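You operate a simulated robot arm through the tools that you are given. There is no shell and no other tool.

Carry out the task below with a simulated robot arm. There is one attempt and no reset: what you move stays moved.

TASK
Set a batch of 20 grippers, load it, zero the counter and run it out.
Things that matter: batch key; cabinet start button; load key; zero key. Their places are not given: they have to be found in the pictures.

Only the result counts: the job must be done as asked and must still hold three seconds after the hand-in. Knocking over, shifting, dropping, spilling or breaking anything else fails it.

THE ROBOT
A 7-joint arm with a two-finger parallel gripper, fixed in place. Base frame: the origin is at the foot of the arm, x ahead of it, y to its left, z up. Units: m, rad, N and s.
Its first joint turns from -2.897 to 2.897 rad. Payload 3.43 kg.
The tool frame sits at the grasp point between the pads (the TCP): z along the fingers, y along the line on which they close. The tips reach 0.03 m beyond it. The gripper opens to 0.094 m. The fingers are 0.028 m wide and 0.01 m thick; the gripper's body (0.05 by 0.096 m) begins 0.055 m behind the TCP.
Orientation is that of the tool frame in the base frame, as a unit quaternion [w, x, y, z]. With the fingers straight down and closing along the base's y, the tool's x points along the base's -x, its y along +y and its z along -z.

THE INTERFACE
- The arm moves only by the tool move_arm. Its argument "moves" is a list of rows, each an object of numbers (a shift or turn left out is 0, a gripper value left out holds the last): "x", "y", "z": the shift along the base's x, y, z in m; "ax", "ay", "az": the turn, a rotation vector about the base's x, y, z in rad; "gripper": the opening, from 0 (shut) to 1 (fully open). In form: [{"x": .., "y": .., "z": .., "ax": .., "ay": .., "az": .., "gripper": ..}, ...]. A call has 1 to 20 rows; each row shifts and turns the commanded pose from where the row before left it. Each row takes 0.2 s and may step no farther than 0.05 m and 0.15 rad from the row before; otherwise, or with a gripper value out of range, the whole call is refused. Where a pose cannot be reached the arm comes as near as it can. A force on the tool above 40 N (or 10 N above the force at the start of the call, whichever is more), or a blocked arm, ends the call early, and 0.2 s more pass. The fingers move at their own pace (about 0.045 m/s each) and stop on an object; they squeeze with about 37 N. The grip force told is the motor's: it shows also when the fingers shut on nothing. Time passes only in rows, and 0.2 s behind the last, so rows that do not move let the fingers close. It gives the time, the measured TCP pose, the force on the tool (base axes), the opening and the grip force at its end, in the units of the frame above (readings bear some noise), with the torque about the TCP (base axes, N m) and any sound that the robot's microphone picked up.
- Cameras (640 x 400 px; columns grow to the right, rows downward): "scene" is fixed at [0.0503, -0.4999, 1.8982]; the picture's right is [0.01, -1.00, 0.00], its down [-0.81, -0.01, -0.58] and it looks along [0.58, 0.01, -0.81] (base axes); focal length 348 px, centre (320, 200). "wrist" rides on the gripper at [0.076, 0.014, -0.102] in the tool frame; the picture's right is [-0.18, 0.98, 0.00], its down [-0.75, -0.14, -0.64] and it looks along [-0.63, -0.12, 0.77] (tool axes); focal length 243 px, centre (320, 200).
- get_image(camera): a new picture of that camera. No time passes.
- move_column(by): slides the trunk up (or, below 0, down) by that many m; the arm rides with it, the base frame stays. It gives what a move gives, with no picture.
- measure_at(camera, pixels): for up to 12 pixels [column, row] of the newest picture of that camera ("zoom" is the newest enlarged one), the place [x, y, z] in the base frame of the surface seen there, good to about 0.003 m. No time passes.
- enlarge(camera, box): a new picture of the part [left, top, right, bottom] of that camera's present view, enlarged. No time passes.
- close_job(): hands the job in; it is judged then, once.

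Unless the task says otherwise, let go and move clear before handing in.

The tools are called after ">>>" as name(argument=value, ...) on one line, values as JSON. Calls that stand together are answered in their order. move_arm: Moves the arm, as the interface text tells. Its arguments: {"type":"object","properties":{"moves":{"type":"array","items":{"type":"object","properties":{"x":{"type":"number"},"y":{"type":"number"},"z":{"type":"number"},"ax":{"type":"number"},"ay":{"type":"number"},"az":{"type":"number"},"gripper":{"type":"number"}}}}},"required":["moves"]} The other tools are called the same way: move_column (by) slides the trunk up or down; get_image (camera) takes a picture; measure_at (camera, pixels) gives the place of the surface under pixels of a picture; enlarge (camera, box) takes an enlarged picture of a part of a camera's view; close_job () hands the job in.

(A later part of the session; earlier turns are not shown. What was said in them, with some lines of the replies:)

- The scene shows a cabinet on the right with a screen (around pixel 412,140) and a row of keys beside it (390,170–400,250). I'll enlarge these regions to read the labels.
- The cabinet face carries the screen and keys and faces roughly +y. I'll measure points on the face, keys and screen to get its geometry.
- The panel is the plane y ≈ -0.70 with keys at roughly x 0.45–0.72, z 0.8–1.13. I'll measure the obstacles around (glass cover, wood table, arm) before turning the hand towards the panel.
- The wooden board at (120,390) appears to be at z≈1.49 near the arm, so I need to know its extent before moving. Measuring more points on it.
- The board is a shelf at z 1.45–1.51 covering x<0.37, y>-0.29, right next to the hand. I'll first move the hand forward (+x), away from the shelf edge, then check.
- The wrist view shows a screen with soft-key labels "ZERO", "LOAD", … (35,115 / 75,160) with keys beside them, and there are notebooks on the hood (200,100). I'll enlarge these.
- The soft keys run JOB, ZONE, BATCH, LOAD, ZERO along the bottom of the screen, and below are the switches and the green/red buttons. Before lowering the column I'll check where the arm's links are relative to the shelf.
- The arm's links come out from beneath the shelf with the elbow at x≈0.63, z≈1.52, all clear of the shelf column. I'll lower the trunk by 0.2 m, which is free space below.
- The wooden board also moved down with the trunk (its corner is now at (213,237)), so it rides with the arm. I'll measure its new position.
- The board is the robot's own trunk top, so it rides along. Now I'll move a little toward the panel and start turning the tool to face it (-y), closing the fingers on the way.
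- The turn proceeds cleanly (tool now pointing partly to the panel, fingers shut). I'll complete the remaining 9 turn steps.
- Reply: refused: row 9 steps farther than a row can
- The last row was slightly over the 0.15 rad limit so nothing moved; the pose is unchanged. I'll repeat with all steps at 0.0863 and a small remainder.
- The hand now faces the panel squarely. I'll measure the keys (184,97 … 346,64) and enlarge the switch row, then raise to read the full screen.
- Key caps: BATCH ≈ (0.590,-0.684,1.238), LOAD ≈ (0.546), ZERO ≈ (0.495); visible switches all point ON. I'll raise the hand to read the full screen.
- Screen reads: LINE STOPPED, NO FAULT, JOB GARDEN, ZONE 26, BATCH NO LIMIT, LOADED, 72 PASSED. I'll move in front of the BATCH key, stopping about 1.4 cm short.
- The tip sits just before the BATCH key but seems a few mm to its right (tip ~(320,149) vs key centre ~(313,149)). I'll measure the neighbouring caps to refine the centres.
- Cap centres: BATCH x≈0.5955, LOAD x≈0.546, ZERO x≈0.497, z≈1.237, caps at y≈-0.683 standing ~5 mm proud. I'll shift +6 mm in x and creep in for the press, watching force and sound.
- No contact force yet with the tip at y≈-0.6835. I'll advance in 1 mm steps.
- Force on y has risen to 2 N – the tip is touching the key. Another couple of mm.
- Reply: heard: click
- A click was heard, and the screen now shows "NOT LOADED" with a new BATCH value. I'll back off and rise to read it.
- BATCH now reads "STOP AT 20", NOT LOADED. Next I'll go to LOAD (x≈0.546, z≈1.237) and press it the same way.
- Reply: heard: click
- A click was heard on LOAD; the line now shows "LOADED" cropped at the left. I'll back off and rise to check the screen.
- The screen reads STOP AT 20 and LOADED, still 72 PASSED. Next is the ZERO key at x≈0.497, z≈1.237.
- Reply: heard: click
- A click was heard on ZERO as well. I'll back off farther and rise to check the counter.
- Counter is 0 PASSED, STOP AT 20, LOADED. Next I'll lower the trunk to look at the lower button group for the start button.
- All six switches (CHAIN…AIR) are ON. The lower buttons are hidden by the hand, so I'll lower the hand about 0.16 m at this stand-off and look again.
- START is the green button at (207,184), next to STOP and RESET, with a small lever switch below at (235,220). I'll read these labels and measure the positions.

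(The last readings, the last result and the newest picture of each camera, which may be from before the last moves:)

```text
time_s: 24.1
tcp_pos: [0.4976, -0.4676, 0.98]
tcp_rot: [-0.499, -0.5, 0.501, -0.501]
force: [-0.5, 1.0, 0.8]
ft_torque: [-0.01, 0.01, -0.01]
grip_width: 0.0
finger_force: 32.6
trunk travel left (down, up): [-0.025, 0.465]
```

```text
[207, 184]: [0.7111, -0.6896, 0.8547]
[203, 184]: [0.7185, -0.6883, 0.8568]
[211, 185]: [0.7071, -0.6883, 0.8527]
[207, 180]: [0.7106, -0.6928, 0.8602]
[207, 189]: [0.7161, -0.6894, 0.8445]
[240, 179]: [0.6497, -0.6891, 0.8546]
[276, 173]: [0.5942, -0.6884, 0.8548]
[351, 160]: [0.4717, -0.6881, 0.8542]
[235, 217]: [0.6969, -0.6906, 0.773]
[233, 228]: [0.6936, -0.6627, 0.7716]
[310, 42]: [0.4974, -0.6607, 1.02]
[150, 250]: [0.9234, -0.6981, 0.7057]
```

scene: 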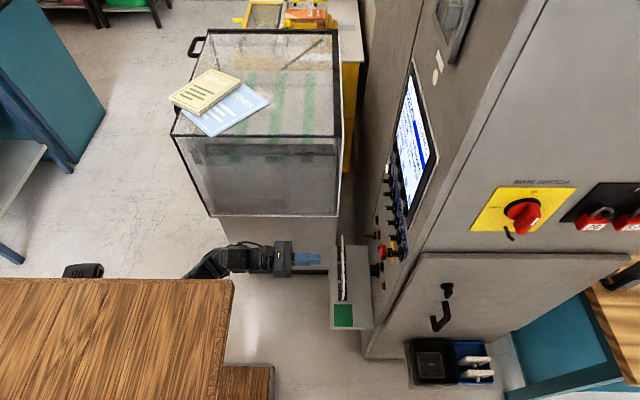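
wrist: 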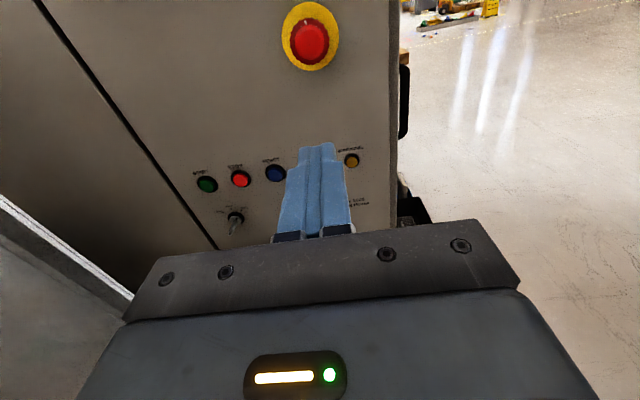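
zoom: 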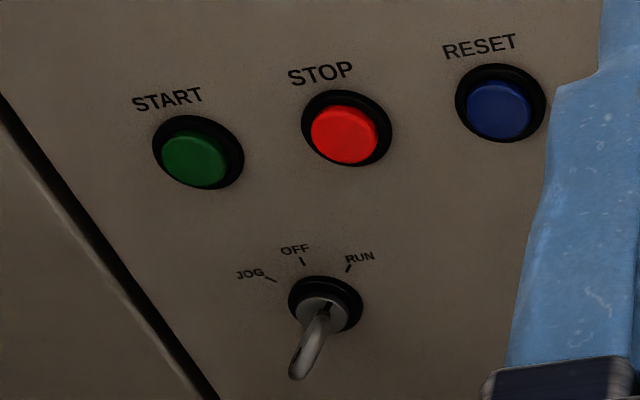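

START centre ≈ (0.712,-0.689,0.853). Below it is a JOG/OFF/RUN selector whose position I want to confirm. I'll move the hand over in front of START at a stand-off for a closer look.

>>> move_arm(moves=[{"x": 0.042, "z": -0.01}, {"x": 0.042, "z": -0.01}, {"x": 0.042, "z": -0.01}, {"x": 0.042, "z": -0.01}, {"x": 0.042}, {}])

>>> get_image(camera="wrist")

>>> get_image(camera="scene")

>>> enlarge(camera="wrist", box=[240, 120, 420, 240])

```text
time_s: 25.5
tcp_pos: [0.7089, -0.4701, 0.9384]
tcp_rot: [-0.5, -0.499, 0.501, -0.499]
force: [0.1, 0.2, 0.1]
ft_torque: [-0.01, 0.01, -0.02]
grip_width: 0.0
finger_force: 32.5
trunk travel left (down, up): [-0.025, 0.465]
```

```text
taken
```

wrist: 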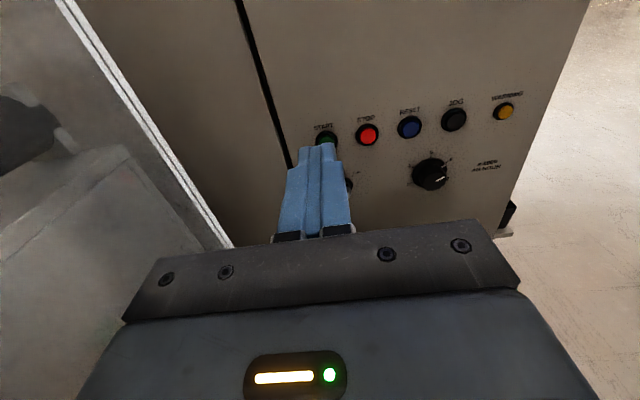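

```text
taken
```

scene: 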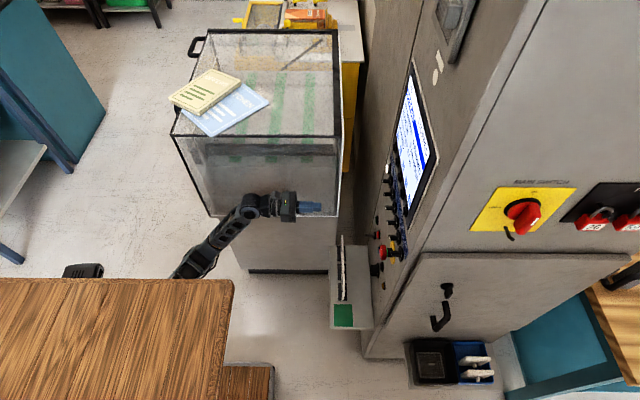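

```text
3.33 times, centred on (330, 180) of wrist
```

zoom: 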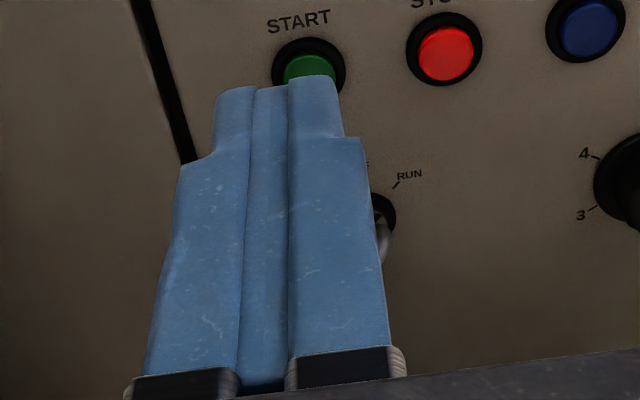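

The selector (340,185) is hidden behind the fingers. I'll shift sideways (-x) and lower/closer to look at its pointer.

>>> move_arm(moves=[{"x": -0.04, "y": -0.02, "z": -0.02}, {"x": -0.04, "y": -0.02, "z": -0.02}, {}])

>>> get_image(camera="wrist")

>>> enlarge(camera="wrist", box=[200, 100, 320, 240])

```text
time_s: 26.3
tcp_pos: [0.628, -0.508, 0.9005]
tcp_rot: [-0.5, -0.5, 0.501, -0.5]
force: [-0.2, -0.6, 0.2]
ft_torque: [0.02, -0.04, 0.0]
grip_width: 0.0
finger_force: 33.2
trunk travel left (down, up): [-0.025, 0.465]
```

```text
taken
```

wrist: 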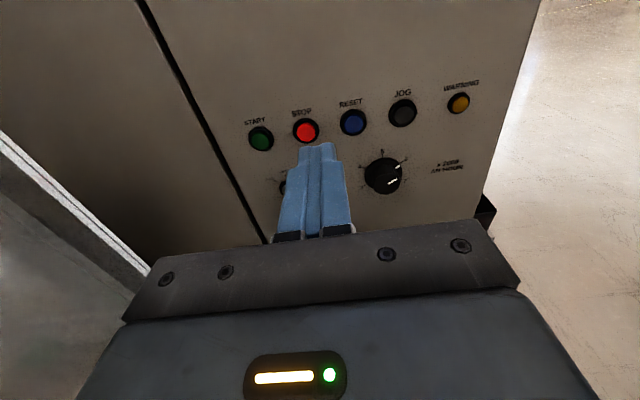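

```text
2.86 times, centred on (260, 170) of wrist
```

zoom: 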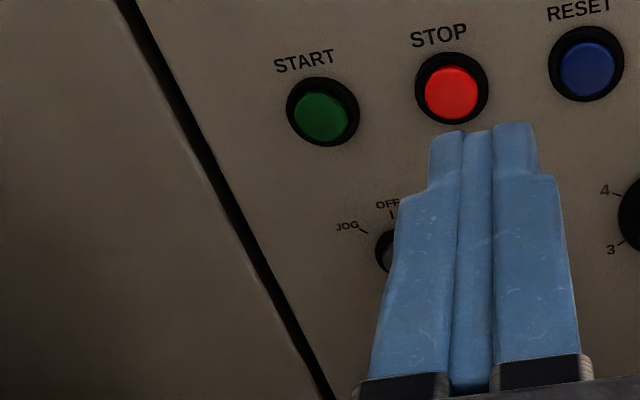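

Still hidden; shifting another 6 cm in -x should expose it at the left of the fingers.

>>> move_arm(moves=[{"x": -0.035}, {"x": -0.035}, {}])

>>> get_image(camera="wrist")

>>> enlarge(camera="wrist", box=[190, 130, 280, 220])

>>> enlarge(camera="scene", box=[360, 190, 410, 280])

```text
time_s: 27.1
tcp_pos: [0.5584, -0.5079, 0.9015]
tcp_rot: [-0.5, -0.5, 0.5, -0.5]
force: [0.3, -0.7, 0.0]
ft_torque: [-0.01, -0.01, 0.01]
grip_width: 0.0
finger_force: 33.5
trunk travel left (down, up): [-0.025, 0.465]
```

```text
taken
```

wrist: 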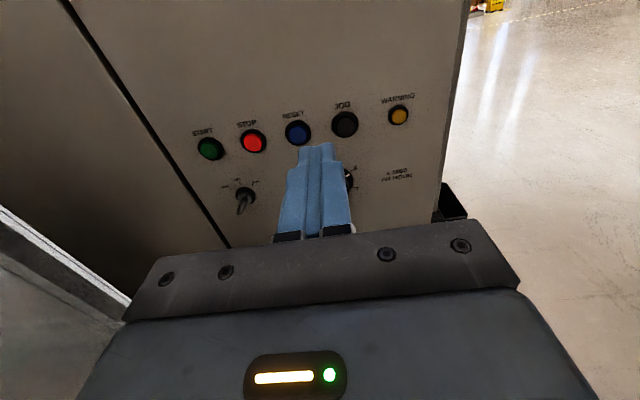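

```text
4.44 times, centred on (235, 175) of wrist
```

zoom: 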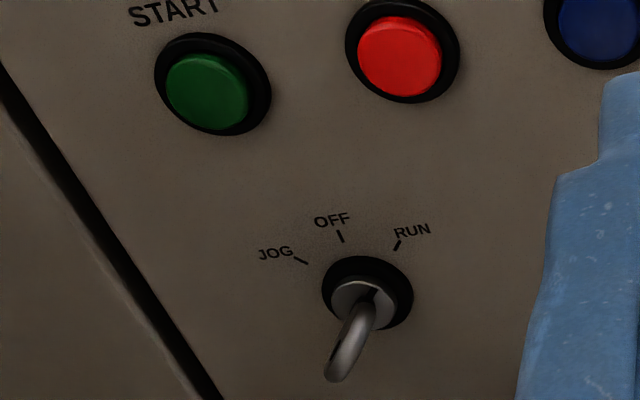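

```text
4.44 times, centred on (385, 235) of scene
```

zoom: 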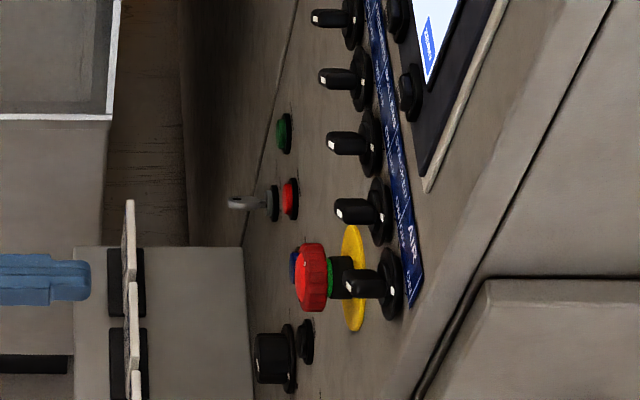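

The key's bow appears edge-on along the upper-right direction from both cameras, consistent with RUN. I'll refine the START button's place from this view at (209,149).

>>> measure_at(camera="wrist", pixels=[[209, 149], [201, 148], [219, 150], [210, 141], [211, 158], [253, 142], [297, 132]])

>>> enlarge(camera="wrist", box=[180, 120, 240, 180])

```text
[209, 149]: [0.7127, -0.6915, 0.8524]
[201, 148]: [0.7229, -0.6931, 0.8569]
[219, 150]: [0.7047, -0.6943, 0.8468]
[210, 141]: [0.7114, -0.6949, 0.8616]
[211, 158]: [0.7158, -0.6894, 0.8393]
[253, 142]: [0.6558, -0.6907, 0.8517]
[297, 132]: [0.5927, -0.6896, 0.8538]
```

```text
6.67 times, centred on (210, 150) of wrist
```

zoom: 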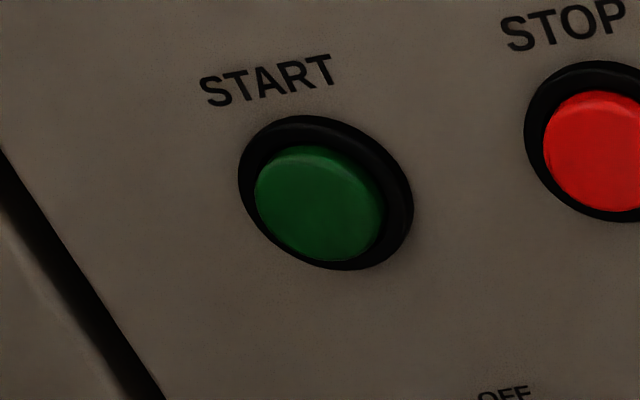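

START cap centre ≈ (0.7125,-0.690,0.852). I'll align in front of it and stop about 1 cm short.

>>> move_arm(moves=[{"x": 0.0385, "z": -0.0124}, {"x": 0.0385, "z": -0.0124}, {"x": 0.0385, "z": -0.0124}, {"x": 0.0386, "z": -0.0123}, {"y": -0.04}, {"y": -0.04}, {"y": -0.04}, {"y": -0.02}, {}])

>>> get_image(camera="wrist")

>>> get_image(camera="scene")

>>> enlarge(camera="wrist", box=[260, 100, 400, 200])

```text
time_s: 29.1
tcp_pos: [0.7114, -0.648, 0.8495]
tcp_rot: [-0.5, -0.499, 0.501, -0.499]
force: [-0.2, 0.0, -0.5]
ft_torque: [0.01, -0.03, 0.01]
grip_width: 0.0001
finger_force: 32.8
trunk travel left (down, up): [-0.025, 0.465]
```

```text
taken
```

wrist: 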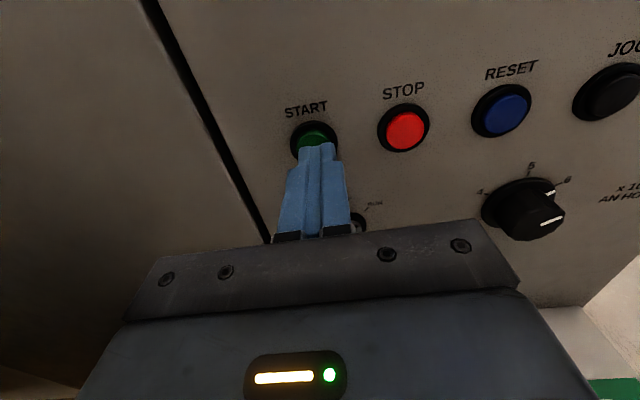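

```text
taken
```

scene: 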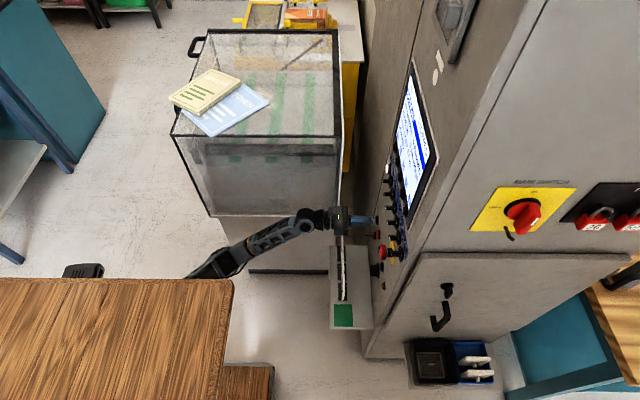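

```text
4.00 times, centred on (330, 150) of wrist
```

zoom: 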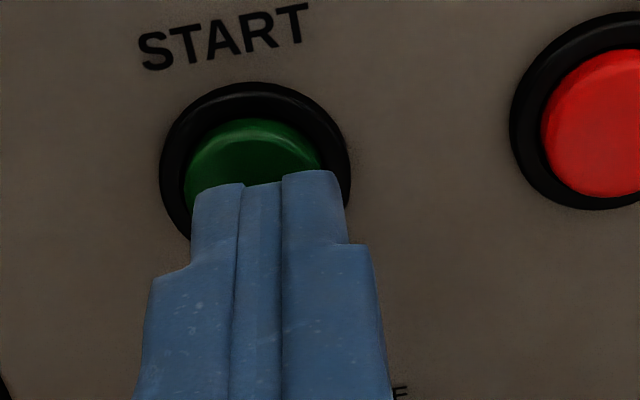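

The tip is aligned with START within ~2 mm. I'll nudge +2 mm in x and z and creep in until it clicks.

>>> move_arm(moves=[{"x": 0.002, "z": 0.002, "y": -0.004}, {"y": -0.004}, {"y": -0.003}, {"y": -0.002}, {"y": -0.002}])

```text
time_s: 30.3
tcp_pos: [0.7132, -0.6628, 0.8531]
tcp_rot: [-0.5, -0.5, 0.501, -0.5]
force: [-0.9, 2.4, 0.4]
ft_torque: [-0.05, 0.02, 0.03]
grip_width: 0.0
finger_force: 33.7
trunk travel left (down, up): [-0.025, 0.465]
heard: click
```

A click was heard at START with 2.4 N. I'll look at both views to see what the line is doing.

>>> get_image(camera="wrist")

>>> get_image(camera="scene")

>>> enlarge(camera="scene", box=[390, 65, 440, 225])

```text
taken
```

wrist: 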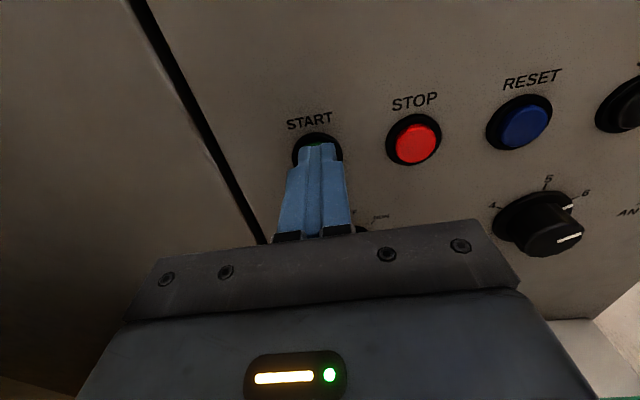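

```text
taken
```

scene: 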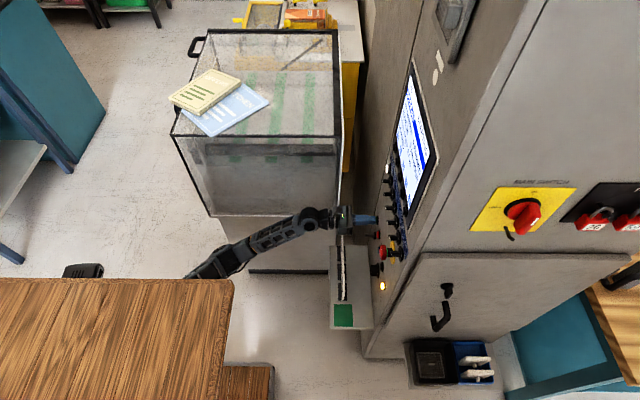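

```text
2.50 times, centred on (415, 145) of scene
```

zoom: 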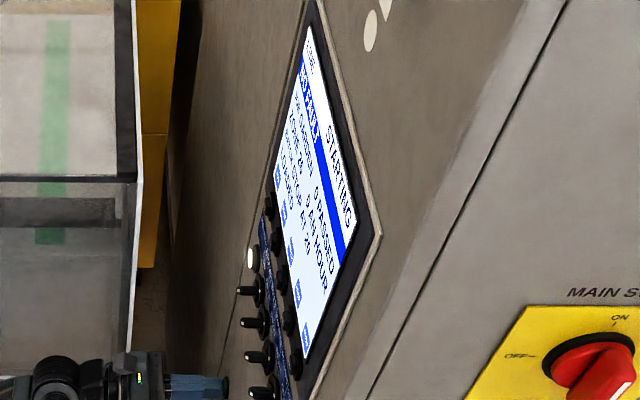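

The screen now says "STARTING" and the WARNING lamp is lit (382,286). I'll release the button, back away and wait while watching the screen.

>>> move_arm(moves=[{"y": 0.01}, {"y": 0.03}, {"y": 0.04}, {"y": 0.04}, {}])

>>> enlarge(camera="scene", box=[390, 65, 440, 225])

>>> get_image(camera="wrist")

```text
time_s: 31.5
tcp_pos: [0.7136, -0.5436, 0.8524]
tcp_rot: [-0.499, -0.5, 0.501, -0.5]
force: [0.1, -0.1, -0.2]
ft_torque: [0.03, 0.0, -0.02]
grip_width: 0.0
finger_force: 33.2
trunk travel left (down, up): [-0.025, 0.465]
```

```text
2.50 times, centred on (415, 145) of scene
```

zoom: 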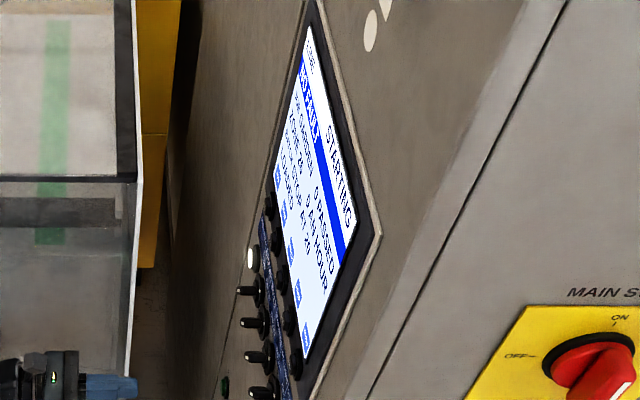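

```text
taken
```

wrist: 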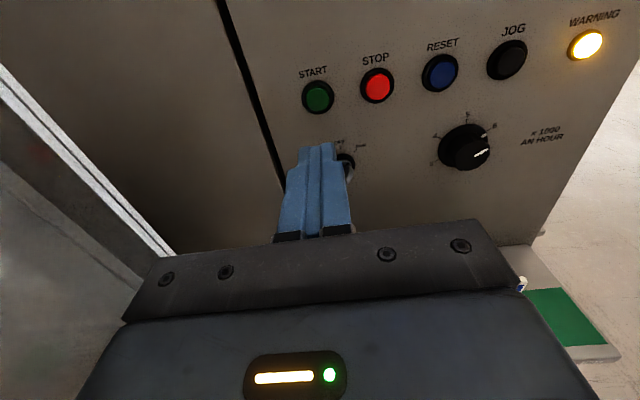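

Still "STARTING", warning lamp lit. I'll wait here about 3 s in case anything more is needed at START.

>>> move_arm(moves=[{}, {}, {}, {}, {}, {}, {}, {}, {}, {}, {}, {}])

>>> enlarge(camera="scene", box=[390, 65, 440, 225])

>>> get_image(camera="wrist")

```text
time_s: 34.1
tcp_pos: [0.7131, -0.5442, 0.8526]
tcp_rot: [-0.5, -0.499, 0.501, -0.499]
force: [-0.1, 0.3, 0.5]
ft_torque: [-0.06, -0.04, -0.05]
grip_width: 0.0
finger_force: 32.8
trunk travel left (down, up): [-0.025, 0.465]
```

```text
2.50 times, centred on (415, 145) of scene
```

zoom: 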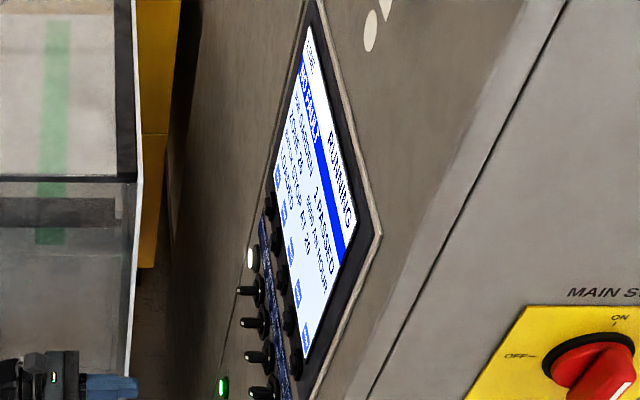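

```text
taken
```

wrist: 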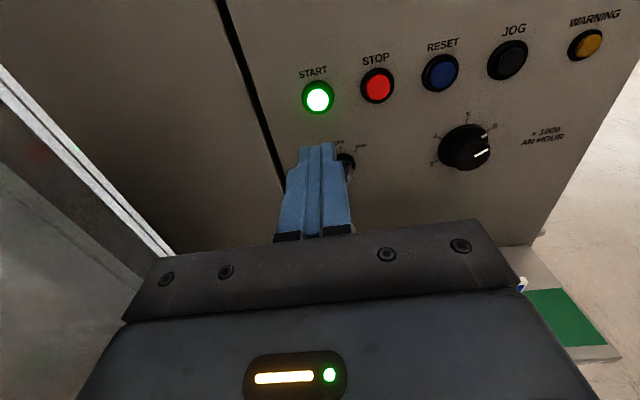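

The line is RUNNING (START lamp green, WARNING off). I'll back away from the panel and raise the trunk to watch the counter on the screen.

>>> move_arm(moves=[{"y": 0.03, "x": -0.03}, {"y": 0.03, "x": -0.03}, {"x": -0.04}, {"x": -0.04}, {}])

>>> move_column(by=0.4)

>>> get_image(camera="wrist")

>>> get_image(camera="scene")

```text
time_s: 35.3
tcp_pos: [0.5728, -0.4825, 0.8517]
tcp_rot: [-0.5, -0.5, 0.5, -0.5]
force: [-0.1, -1.1, 0.9]
ft_torque: [0.01, 0.01, 0.0]
grip_width: 0.0002
finger_force: 33.1
trunk travel left (down, up): [-0.025, 0.465]
```

```text
time_s: 39.2
tcp_pos: [0.5725, -0.4832, 1.2519]
tcp_rot: [-0.5, -0.5, 0.5, -0.5]
force: [-0.4, -0.8, 0.7]
ft_torque: [-0.04, 0.0, -0.01]
grip_width: 0.0
finger_force: 32.9
trunk travel left (down, up): [-0.425, 0.065]
```

```text
taken
```

wrist: 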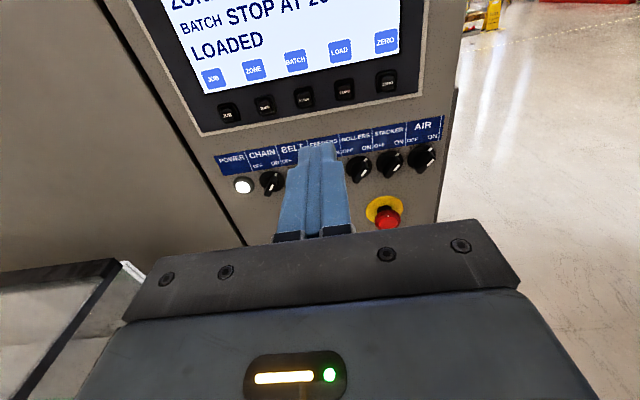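

```text
taken
```

scene: 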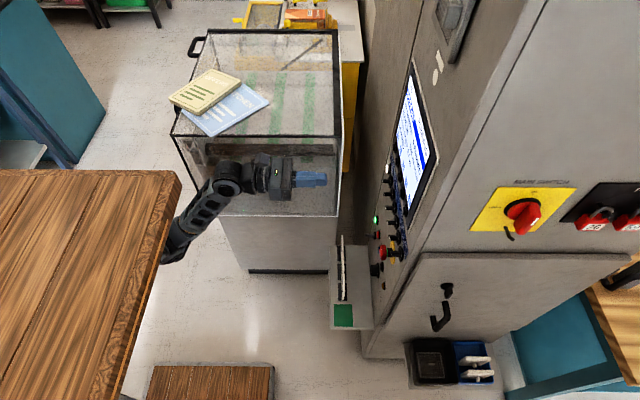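

Now at 39 s; START lamp is still lit (376,220). I'll raise the hand a bit so the whole screen is in view.

>>> move_arm(moves=[{"z": 0.04}, {"z": 0.04}, {"z": 0.04}, {}])

>>> get_image(camera="wrist")

>>> enlarge(camera="wrist", box=[100, 0, 440, 200])

```text
time_s: 40.2
tcp_pos: [0.5728, -0.4821, 1.3721]
tcp_rot: [-0.499, -0.5, 0.501, -0.5]
force: [0.0, 0.7, -0.4]
ft_torque: [0.03, 0.01, 0.0]
grip_width: 0.0
finger_force: 33.3
trunk travel left (down, up): [-0.425, 0.065]
```

```text
taken
```

wrist: 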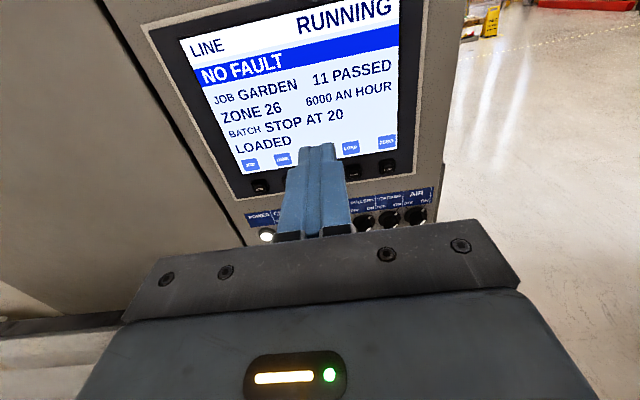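

```text
1.88 times, centred on (270, 100) of wrist
```

zoom: 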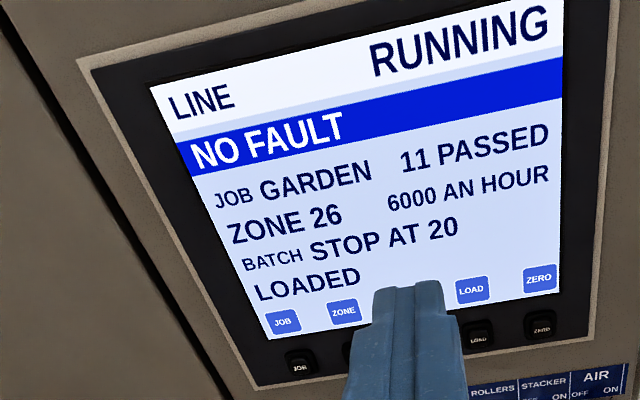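

11 PASSED at 6000 an hour, RUNNING with no fault. I'll wait about 4 s more, keeping still.

>>> move_arm(moves=[{}, {}, {}, {}, {}, {}, {}, {}, {}, {}, {}, {}, {}, {}, {}, {}, {}, {}, {}, {}])

>>> enlarge(camera="wrist", box=[100, 0, 440, 200])

```text
time_s: 44.4
tcp_pos: [0.5735, -0.483, 1.3715]
tcp_rot: [-0.499, -0.5, 0.501, -0.5]
force: [-0.5, 0.3, 0.3]
ft_torque: [-0.04, 0.02, 0.04]
grip_width: 0.0
finger_force: 33.3
trunk travel left (down, up): [-0.425, 0.065]
```

```text
1.88 times, centred on (270, 100) of wrist
```

zoom: 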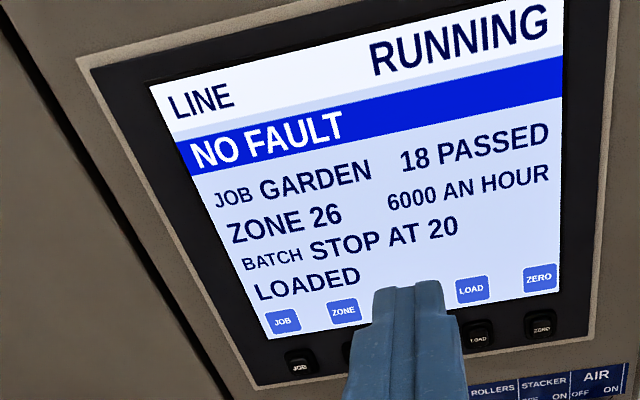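

18 PASSED, still running. I'll wait another 3 s.

>>> move_arm(moves=[{}, {}, {}, {}, {}, {}, {}, {}, {}, {}, {}, {}, {}, {}, {}])

>>> enlarge(camera="wrist", box=[100, 0, 440, 200])

>>> get_image(camera="scene")

```text
time_s: 47.6
tcp_pos: [0.5734, -0.4826, 1.3715]
tcp_rot: [-0.499, -0.5, 0.501, -0.5]
force: [-0.3, 0.4, 0.4]
ft_torque: [-0.01, 0.0, -0.01]
grip_width: 0.0
finger_force: 33.2
trunk travel left (down, up): [-0.425, 0.065]
```

```text
1.88 times, centred on (270, 100) of wrist
```

zoom: 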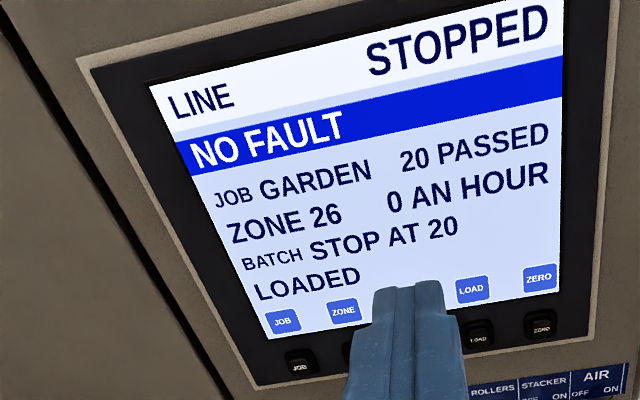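

```text
taken
```

scene: 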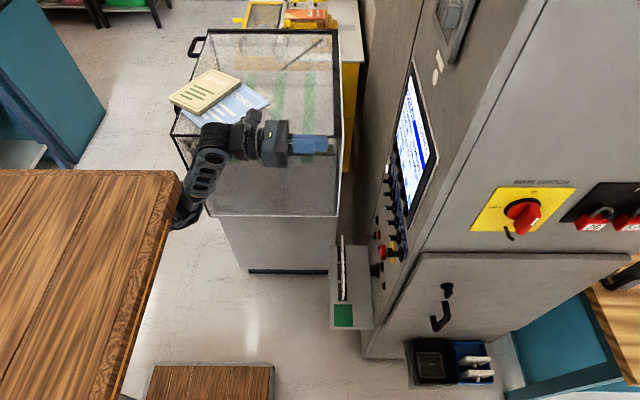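

The screen reads STOPPED, 20 PASSED, STOP AT 20, LOADED, NO FAULT. The hand is clear of the panel and nothing was disturbed, so I'm handing in.

>>> close_job()

```text
The job is handed in.
```

The batch of 20 grippers ran out and the line stopped by itself. At hand-in the screen read STOPPED, 20 PASSED, BATCH STOP AT 20, LOADED and NO FAULT.

- **Batch:** one press of the batch key changed it from NO LIMIT to STOP AT 20.
- **Load:** the load key brought the screen back from NOT LOADED to LOADED.
- **Zero:** the zero key took the counter from 72 to 0.
- **Start:** one press of the green cabinet start button gave STARTING with the warning lamp. The line then ran at 6000 an hour until it reached 20.

The job stayed on GARDEN and the zone on 26, as I found them. I touched only those four controls. The hand was back from the panel when I handed in, and I saw nothing else moved.
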